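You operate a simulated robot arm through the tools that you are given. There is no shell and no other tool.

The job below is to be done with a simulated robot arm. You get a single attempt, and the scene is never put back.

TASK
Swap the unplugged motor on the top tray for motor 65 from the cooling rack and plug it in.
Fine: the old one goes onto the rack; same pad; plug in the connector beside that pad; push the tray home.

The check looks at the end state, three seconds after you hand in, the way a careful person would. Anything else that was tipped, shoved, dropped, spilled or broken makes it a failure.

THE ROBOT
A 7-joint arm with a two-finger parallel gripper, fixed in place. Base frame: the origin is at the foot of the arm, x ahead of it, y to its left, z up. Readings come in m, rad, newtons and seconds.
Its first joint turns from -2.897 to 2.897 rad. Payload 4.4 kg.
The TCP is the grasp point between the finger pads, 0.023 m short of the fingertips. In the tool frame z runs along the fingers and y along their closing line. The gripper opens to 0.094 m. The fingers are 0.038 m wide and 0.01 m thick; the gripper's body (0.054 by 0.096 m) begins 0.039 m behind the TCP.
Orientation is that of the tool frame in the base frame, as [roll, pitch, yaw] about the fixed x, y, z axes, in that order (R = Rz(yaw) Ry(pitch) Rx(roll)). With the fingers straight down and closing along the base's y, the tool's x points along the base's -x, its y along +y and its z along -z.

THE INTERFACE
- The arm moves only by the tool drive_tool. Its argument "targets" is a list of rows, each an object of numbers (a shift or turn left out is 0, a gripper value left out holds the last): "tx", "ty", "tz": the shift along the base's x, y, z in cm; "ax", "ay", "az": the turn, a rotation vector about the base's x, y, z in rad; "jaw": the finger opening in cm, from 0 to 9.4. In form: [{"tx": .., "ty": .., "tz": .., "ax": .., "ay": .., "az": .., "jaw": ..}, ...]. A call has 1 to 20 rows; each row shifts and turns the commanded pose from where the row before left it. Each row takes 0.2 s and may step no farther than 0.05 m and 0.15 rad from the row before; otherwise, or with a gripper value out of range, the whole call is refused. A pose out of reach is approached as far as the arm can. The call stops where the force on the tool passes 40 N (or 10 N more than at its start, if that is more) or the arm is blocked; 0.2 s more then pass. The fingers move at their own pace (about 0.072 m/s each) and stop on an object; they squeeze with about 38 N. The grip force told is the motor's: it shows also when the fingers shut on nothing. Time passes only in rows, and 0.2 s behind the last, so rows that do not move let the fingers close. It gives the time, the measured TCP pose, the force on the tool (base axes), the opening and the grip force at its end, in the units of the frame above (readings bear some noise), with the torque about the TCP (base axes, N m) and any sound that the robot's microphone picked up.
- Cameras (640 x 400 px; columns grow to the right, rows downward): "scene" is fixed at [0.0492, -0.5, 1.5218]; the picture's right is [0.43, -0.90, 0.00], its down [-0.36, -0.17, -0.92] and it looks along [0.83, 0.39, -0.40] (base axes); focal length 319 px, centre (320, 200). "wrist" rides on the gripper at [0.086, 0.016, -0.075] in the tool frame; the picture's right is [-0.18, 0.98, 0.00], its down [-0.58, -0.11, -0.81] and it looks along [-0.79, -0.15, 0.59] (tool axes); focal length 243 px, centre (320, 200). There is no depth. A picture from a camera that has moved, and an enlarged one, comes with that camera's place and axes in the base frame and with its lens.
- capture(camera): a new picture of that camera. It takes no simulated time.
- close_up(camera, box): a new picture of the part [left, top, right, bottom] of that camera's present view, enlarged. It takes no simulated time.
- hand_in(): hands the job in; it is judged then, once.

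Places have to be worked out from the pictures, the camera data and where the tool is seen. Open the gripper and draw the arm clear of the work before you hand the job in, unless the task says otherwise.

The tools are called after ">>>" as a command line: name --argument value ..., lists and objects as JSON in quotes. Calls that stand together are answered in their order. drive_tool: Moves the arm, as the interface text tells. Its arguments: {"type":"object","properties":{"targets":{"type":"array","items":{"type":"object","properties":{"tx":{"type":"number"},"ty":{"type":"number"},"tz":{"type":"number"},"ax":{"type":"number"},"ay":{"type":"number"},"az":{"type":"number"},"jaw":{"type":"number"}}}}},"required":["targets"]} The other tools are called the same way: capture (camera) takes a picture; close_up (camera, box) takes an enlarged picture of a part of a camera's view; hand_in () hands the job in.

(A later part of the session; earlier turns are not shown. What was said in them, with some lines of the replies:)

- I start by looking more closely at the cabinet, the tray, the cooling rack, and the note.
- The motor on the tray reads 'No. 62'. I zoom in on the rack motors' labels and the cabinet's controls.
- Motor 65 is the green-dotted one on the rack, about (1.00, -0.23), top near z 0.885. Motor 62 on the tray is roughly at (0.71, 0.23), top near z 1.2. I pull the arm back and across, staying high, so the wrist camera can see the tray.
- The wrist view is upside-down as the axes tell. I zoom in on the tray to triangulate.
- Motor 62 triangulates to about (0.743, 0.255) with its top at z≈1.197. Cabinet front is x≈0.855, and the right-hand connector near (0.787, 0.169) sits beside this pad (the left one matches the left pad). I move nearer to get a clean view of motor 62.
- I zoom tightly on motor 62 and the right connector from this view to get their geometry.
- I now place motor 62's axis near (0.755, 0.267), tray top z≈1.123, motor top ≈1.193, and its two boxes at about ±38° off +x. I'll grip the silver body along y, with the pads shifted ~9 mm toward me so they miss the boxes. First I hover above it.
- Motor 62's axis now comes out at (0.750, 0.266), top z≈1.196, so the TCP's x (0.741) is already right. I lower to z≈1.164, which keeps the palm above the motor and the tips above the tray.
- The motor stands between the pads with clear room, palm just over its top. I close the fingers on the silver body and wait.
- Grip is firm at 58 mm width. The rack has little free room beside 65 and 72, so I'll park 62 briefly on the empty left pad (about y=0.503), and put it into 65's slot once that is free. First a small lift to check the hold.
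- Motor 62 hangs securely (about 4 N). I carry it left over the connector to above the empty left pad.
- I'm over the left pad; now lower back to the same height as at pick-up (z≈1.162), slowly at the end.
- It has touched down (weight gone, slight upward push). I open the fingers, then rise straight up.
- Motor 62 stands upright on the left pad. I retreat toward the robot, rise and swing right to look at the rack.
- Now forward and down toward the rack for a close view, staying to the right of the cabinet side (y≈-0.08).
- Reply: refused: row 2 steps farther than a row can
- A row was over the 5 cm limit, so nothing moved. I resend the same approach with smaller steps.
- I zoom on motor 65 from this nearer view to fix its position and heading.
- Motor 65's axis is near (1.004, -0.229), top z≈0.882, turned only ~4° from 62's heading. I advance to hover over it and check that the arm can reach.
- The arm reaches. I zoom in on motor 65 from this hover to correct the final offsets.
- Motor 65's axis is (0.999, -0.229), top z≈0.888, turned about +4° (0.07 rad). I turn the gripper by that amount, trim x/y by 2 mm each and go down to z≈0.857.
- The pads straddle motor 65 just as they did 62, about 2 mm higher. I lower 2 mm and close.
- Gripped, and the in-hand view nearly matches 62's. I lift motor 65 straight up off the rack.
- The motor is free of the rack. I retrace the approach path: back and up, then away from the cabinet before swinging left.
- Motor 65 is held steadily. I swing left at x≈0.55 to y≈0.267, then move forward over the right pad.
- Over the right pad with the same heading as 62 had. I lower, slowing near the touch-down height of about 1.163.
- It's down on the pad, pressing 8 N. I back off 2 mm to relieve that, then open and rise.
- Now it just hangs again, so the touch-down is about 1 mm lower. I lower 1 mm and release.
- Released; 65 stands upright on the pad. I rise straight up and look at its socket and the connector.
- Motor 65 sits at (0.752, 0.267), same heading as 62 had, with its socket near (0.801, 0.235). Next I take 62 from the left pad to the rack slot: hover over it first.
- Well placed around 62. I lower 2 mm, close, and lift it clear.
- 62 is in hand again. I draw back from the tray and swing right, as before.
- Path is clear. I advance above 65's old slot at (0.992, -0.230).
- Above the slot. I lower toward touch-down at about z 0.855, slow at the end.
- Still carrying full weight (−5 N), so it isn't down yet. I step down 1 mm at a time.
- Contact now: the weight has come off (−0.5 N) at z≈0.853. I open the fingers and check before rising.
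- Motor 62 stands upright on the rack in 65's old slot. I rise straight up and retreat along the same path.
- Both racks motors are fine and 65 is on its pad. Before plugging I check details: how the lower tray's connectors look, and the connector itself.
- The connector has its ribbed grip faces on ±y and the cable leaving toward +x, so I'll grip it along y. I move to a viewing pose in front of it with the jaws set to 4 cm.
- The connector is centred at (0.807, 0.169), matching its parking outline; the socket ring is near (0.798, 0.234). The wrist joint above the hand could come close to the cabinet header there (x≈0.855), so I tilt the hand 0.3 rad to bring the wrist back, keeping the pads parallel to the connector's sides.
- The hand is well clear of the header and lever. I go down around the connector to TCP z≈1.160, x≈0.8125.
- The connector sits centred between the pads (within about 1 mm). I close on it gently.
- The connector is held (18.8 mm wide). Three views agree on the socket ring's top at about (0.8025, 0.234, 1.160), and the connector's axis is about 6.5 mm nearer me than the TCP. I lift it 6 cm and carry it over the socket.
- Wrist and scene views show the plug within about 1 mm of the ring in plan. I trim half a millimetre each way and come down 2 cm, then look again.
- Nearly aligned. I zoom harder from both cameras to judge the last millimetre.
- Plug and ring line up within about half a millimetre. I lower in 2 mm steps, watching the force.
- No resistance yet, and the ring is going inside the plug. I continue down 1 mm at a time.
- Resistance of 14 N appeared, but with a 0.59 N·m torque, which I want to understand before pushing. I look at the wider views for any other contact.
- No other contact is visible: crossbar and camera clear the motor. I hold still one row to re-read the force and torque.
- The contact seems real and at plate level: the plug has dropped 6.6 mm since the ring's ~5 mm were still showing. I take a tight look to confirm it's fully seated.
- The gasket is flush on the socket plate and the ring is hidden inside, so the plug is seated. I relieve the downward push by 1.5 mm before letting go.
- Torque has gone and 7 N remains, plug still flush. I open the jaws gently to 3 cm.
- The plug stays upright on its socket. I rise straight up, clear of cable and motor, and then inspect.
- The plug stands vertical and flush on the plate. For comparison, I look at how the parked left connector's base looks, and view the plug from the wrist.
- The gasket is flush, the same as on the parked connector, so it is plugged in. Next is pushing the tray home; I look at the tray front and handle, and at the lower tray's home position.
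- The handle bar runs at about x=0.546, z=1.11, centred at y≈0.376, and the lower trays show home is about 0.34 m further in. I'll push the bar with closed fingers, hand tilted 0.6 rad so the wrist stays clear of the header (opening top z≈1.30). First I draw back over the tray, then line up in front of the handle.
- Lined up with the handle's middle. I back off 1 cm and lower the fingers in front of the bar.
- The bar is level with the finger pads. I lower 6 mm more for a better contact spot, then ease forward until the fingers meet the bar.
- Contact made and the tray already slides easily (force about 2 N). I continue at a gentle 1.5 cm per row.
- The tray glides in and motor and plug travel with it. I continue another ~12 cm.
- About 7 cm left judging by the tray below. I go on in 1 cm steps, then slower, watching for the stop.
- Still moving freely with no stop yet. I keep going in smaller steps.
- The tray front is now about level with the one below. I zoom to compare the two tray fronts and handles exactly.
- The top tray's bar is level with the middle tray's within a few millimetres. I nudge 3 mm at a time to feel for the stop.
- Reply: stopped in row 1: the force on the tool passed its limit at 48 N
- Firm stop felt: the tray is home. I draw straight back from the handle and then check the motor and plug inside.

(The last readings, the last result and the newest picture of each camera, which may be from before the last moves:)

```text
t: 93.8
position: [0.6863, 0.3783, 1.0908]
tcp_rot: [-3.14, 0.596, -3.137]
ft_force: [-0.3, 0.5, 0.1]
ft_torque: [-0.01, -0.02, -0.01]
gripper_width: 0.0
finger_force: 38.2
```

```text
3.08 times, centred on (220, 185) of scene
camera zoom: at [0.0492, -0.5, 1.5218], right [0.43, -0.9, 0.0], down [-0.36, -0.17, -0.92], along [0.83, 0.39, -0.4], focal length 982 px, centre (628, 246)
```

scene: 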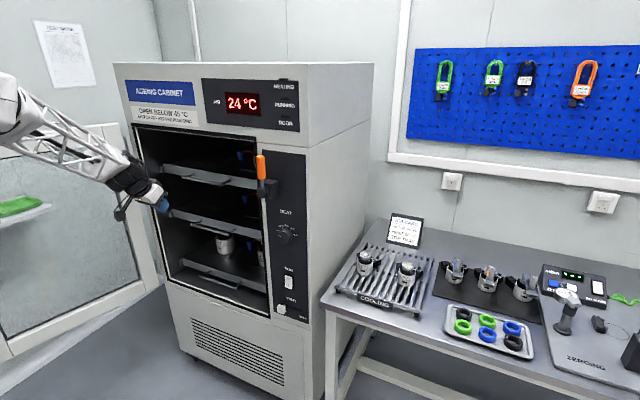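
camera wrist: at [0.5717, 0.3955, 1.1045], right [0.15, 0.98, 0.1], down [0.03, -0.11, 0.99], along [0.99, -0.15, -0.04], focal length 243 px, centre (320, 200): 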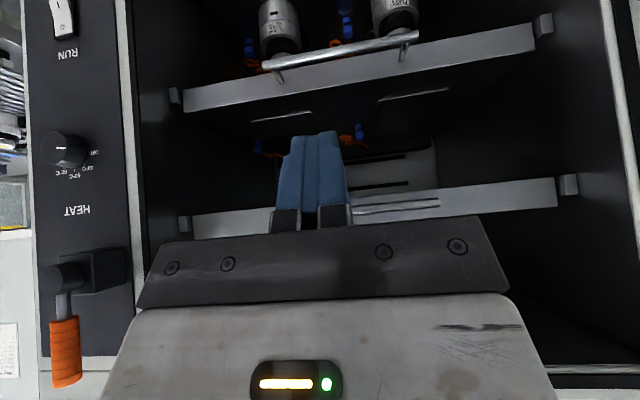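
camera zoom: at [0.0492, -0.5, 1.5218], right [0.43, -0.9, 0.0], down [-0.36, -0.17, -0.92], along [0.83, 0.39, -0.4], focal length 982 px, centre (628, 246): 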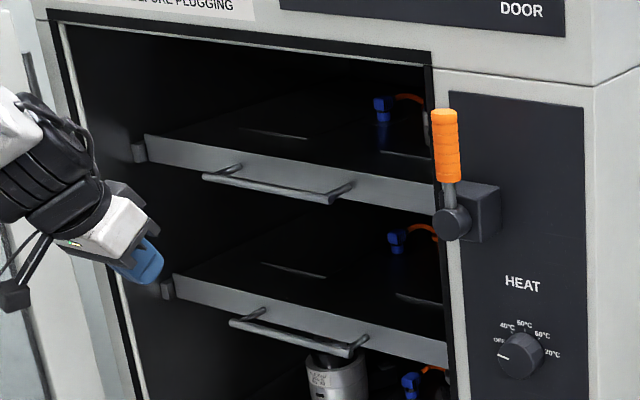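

The tray is home, flush with its neighbour. I open the jaws and raise the wrist camera in front of the opening to check motor 65 and its plug.

>>> drive_tool --targets '[{"tx": -3, "tz": 2}, {"tz": 4, "jaw": 9.4}, {"tz": 4}, {"tz": 4, "ty": -2}, {"tz": 2, "ty": -3}, {}]'

>>> capture --camera "wrist"

>>> close_up --camera "wrist" --box '[250, 100, 410, 220]'

```text
t: 95.2
position: [0.6565, 0.3248, 1.2515]
tcp_rot: [-3.141, 0.597, -3.14]
ft_force: [-1.1, 0.7, -0.2]
ft_torque: [0.0, 0.0, -0.04]
gripper_width: 0.0939
finger_force: 0.0
```

```text
taken
camera wrist: at [0.5428, 0.3413, 1.2648], right [0.15, 0.98, 0.1], down [0.03, -0.11, 0.99], along [0.99, -0.15, -0.04], focal length 243 px, centre (320, 200)
```

wrist: 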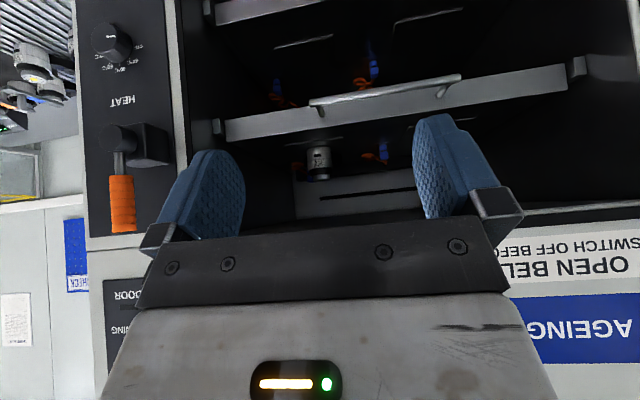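

```text
3.33 times, centred on (330, 160) of wrist
camera zoom: at [0.5428, 0.3413, 1.2648], right [0.15, 0.98, 0.1], down [0.03, -0.11, 0.99], along [0.99, -0.15, -0.04], focal length 809 px, centre (287, 333)
```

zoom: 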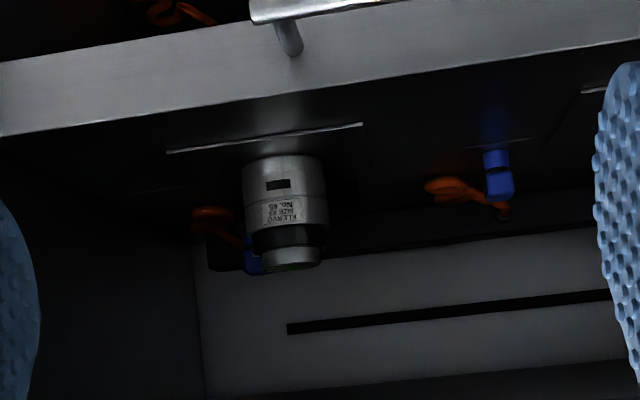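

Motor 65 stands on its pad in the cabinet; I zoom in on the plug behind it.

>>> close_up --camera "wrist" --box '[295, 130, 345, 190]'

>>> close_up --camera "scene" --box '[320, 200, 450, 320]'

```text
6.67 times, centred on (320, 160) of wrist
camera zoom: at [0.5428, 0.3413, 1.2648], right [0.15, 0.98, 0.1], down [0.03, -0.11, 0.99], along [0.99, -0.15, -0.04], focal length 1618 px, centre (320, 467)
```

zoom: 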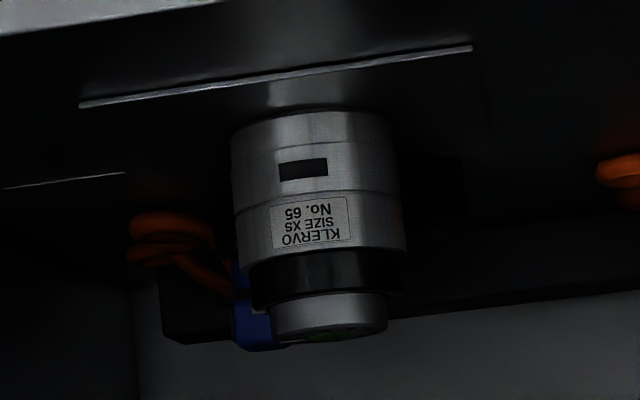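

```text
3.33 times, centred on (385, 260) of scene
camera zoom: at [0.0492, -0.5, 1.5218], right [0.43, -0.9, 0.0], down [-0.36, -0.17, -0.92], along [0.83, 0.39, -0.4], focal length 1064 px, centre (103, 0)
```

zoom: 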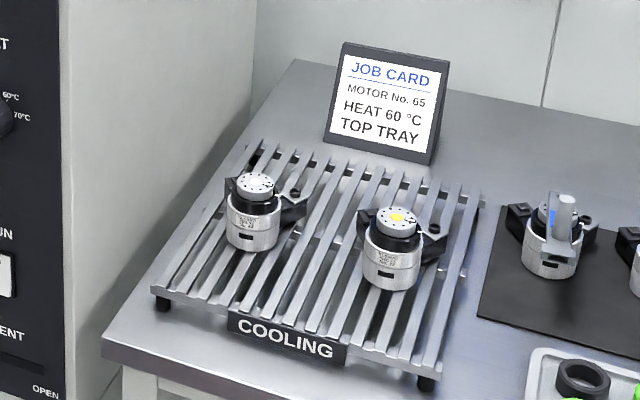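

The plug is mostly hidden behind the motor from here, so I shift the camera 17 cm to the right for a clear line to it.

>>> drive_tool --targets '[{"ty": -4}, {"ty": -4}, {"ty": -4}, {"ty": -4}, {"ty": -1.5}, {}]'

>>> capture --camera "wrist"

>>> close_up --camera "wrist" --box '[345, 120, 415, 190]'

```text
t: 96.6
position: [0.6547, 0.1485, 1.2517]
tcp_rot: [-3.14, 0.597, -3.14]
ft_force: [-0.1, 0.0, 0.8]
ft_torque: [0.02, 0.0, 0.02]
gripper_width: 0.0937
finger_force: 0.1
```

```text
taken
camera wrist: at [0.5412, 0.1658, 1.2655], right [0.15, 0.98, 0.1], down [0.03, -0.11, 0.99], along [0.99, -0.15, -0.04], focal length 243 px, centre (320, 200)
```

wrist: 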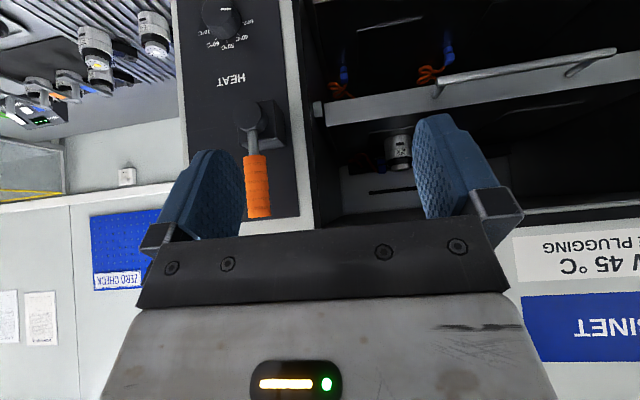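

```text
5.71 times, centred on (380, 155) of wrist
camera zoom: at [0.5412, 0.1658, 1.2655], right [0.15, 0.98, 0.1], down [0.03, -0.11, 0.99], along [0.99, -0.15, -0.04], focal length 1386 px, centre (-23, 457)
```

zoom: 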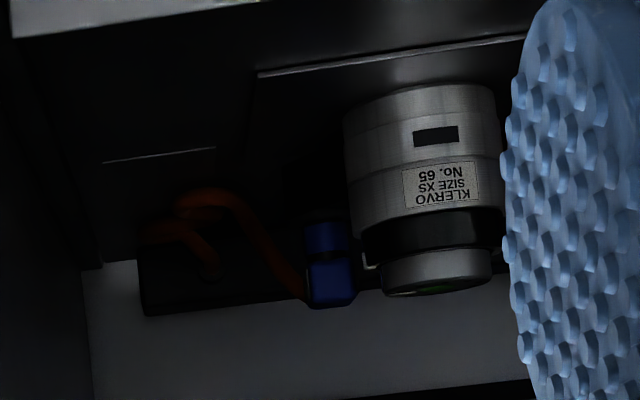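

Plug 65 is upright in its socket beside the motor, tray home, 62 upright on the rack. I draw the open gripper well back and up, clear of everything.

>>> drive_tool --targets '[{"tx": -4, "tz": 1}, {"tx": -4, "tz": 1}, {"tx": -4, "tz": 2}, {"tx": -3, "tz": 3}, {"ty": -4, "tz": 1, "ay": 0.15}, {"ty": -4, "tz": 1, "ay": 0.15}, {"ty": -4, "ay": 0.15}, {"ty": -4, "ay": 0.15}, {}, {}]'

>>> capture --camera "scene"

>>> close_up --camera "scene" --box '[100, 110, 320, 330]'

```text
t: 98.8
position: [0.5065, -0.0111, 1.34]
tcp_rot: [-3.14, -0.005, -3.142]
ft_force: [1.1, 0.3, 0.5]
ft_torque: [0.01, -0.02, 0.0]
gripper_width: 0.094
finger_force: 0.0
```

```text
taken
```

scene: 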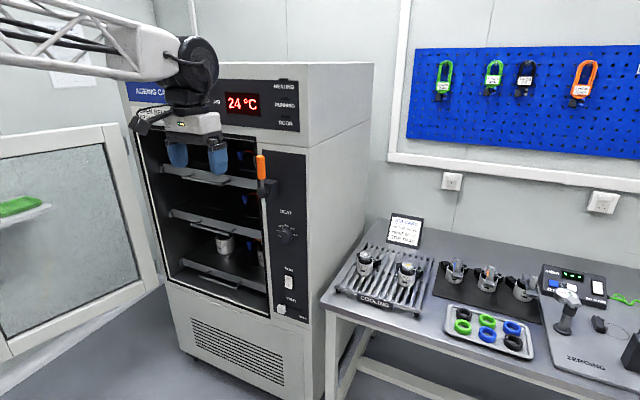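

```text
1.82 times, centred on (210, 220) of scene
camera zoom: at [0.0492, -0.5, 1.5218], right [0.43, -0.9, 0.0], down [-0.36, -0.17, -0.92], along [0.83, 0.39, -0.4], focal length 580 px, centre (520, 164)
```

zoom: 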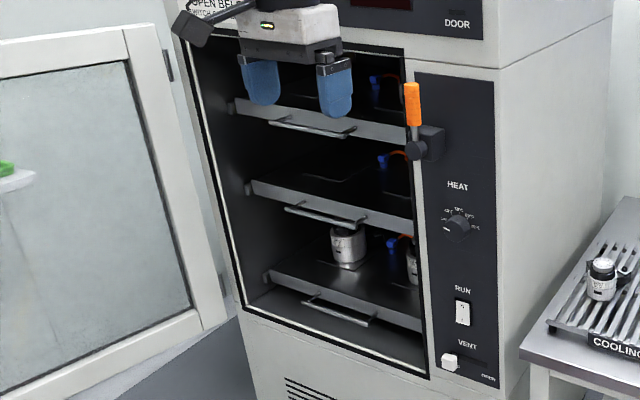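

All three trays are flush, 65 is plugged in on its pad, 62 is on the rack, and nothing else was disturbed. The gripper is open and clear, so I hand in.

>>> hand_in

```text
The job is handed in.
```

The swap is done and handed in. The check result hasn't come back.

- **Motor 65:** it stands on the same pad of the top tray, facing the same way motor 62 did.
- **Connector:** the one beside that pad is seated flush on motor 65's socket. I looked at it again after pushing the tray in, and it was still upright in place.
- **Motor 62:** it stands upright on the cooling rack, in the slot motor 65 came from. I parked it briefly on the empty left pad while I moved motor 65.
- **Tray:** I pushed it in to a firm stop, level with the tray below.

The job card by the rack says to heat to 60 °C, but you only asked for the swap. I left the heat dial and run switch off and the cabinet door open.
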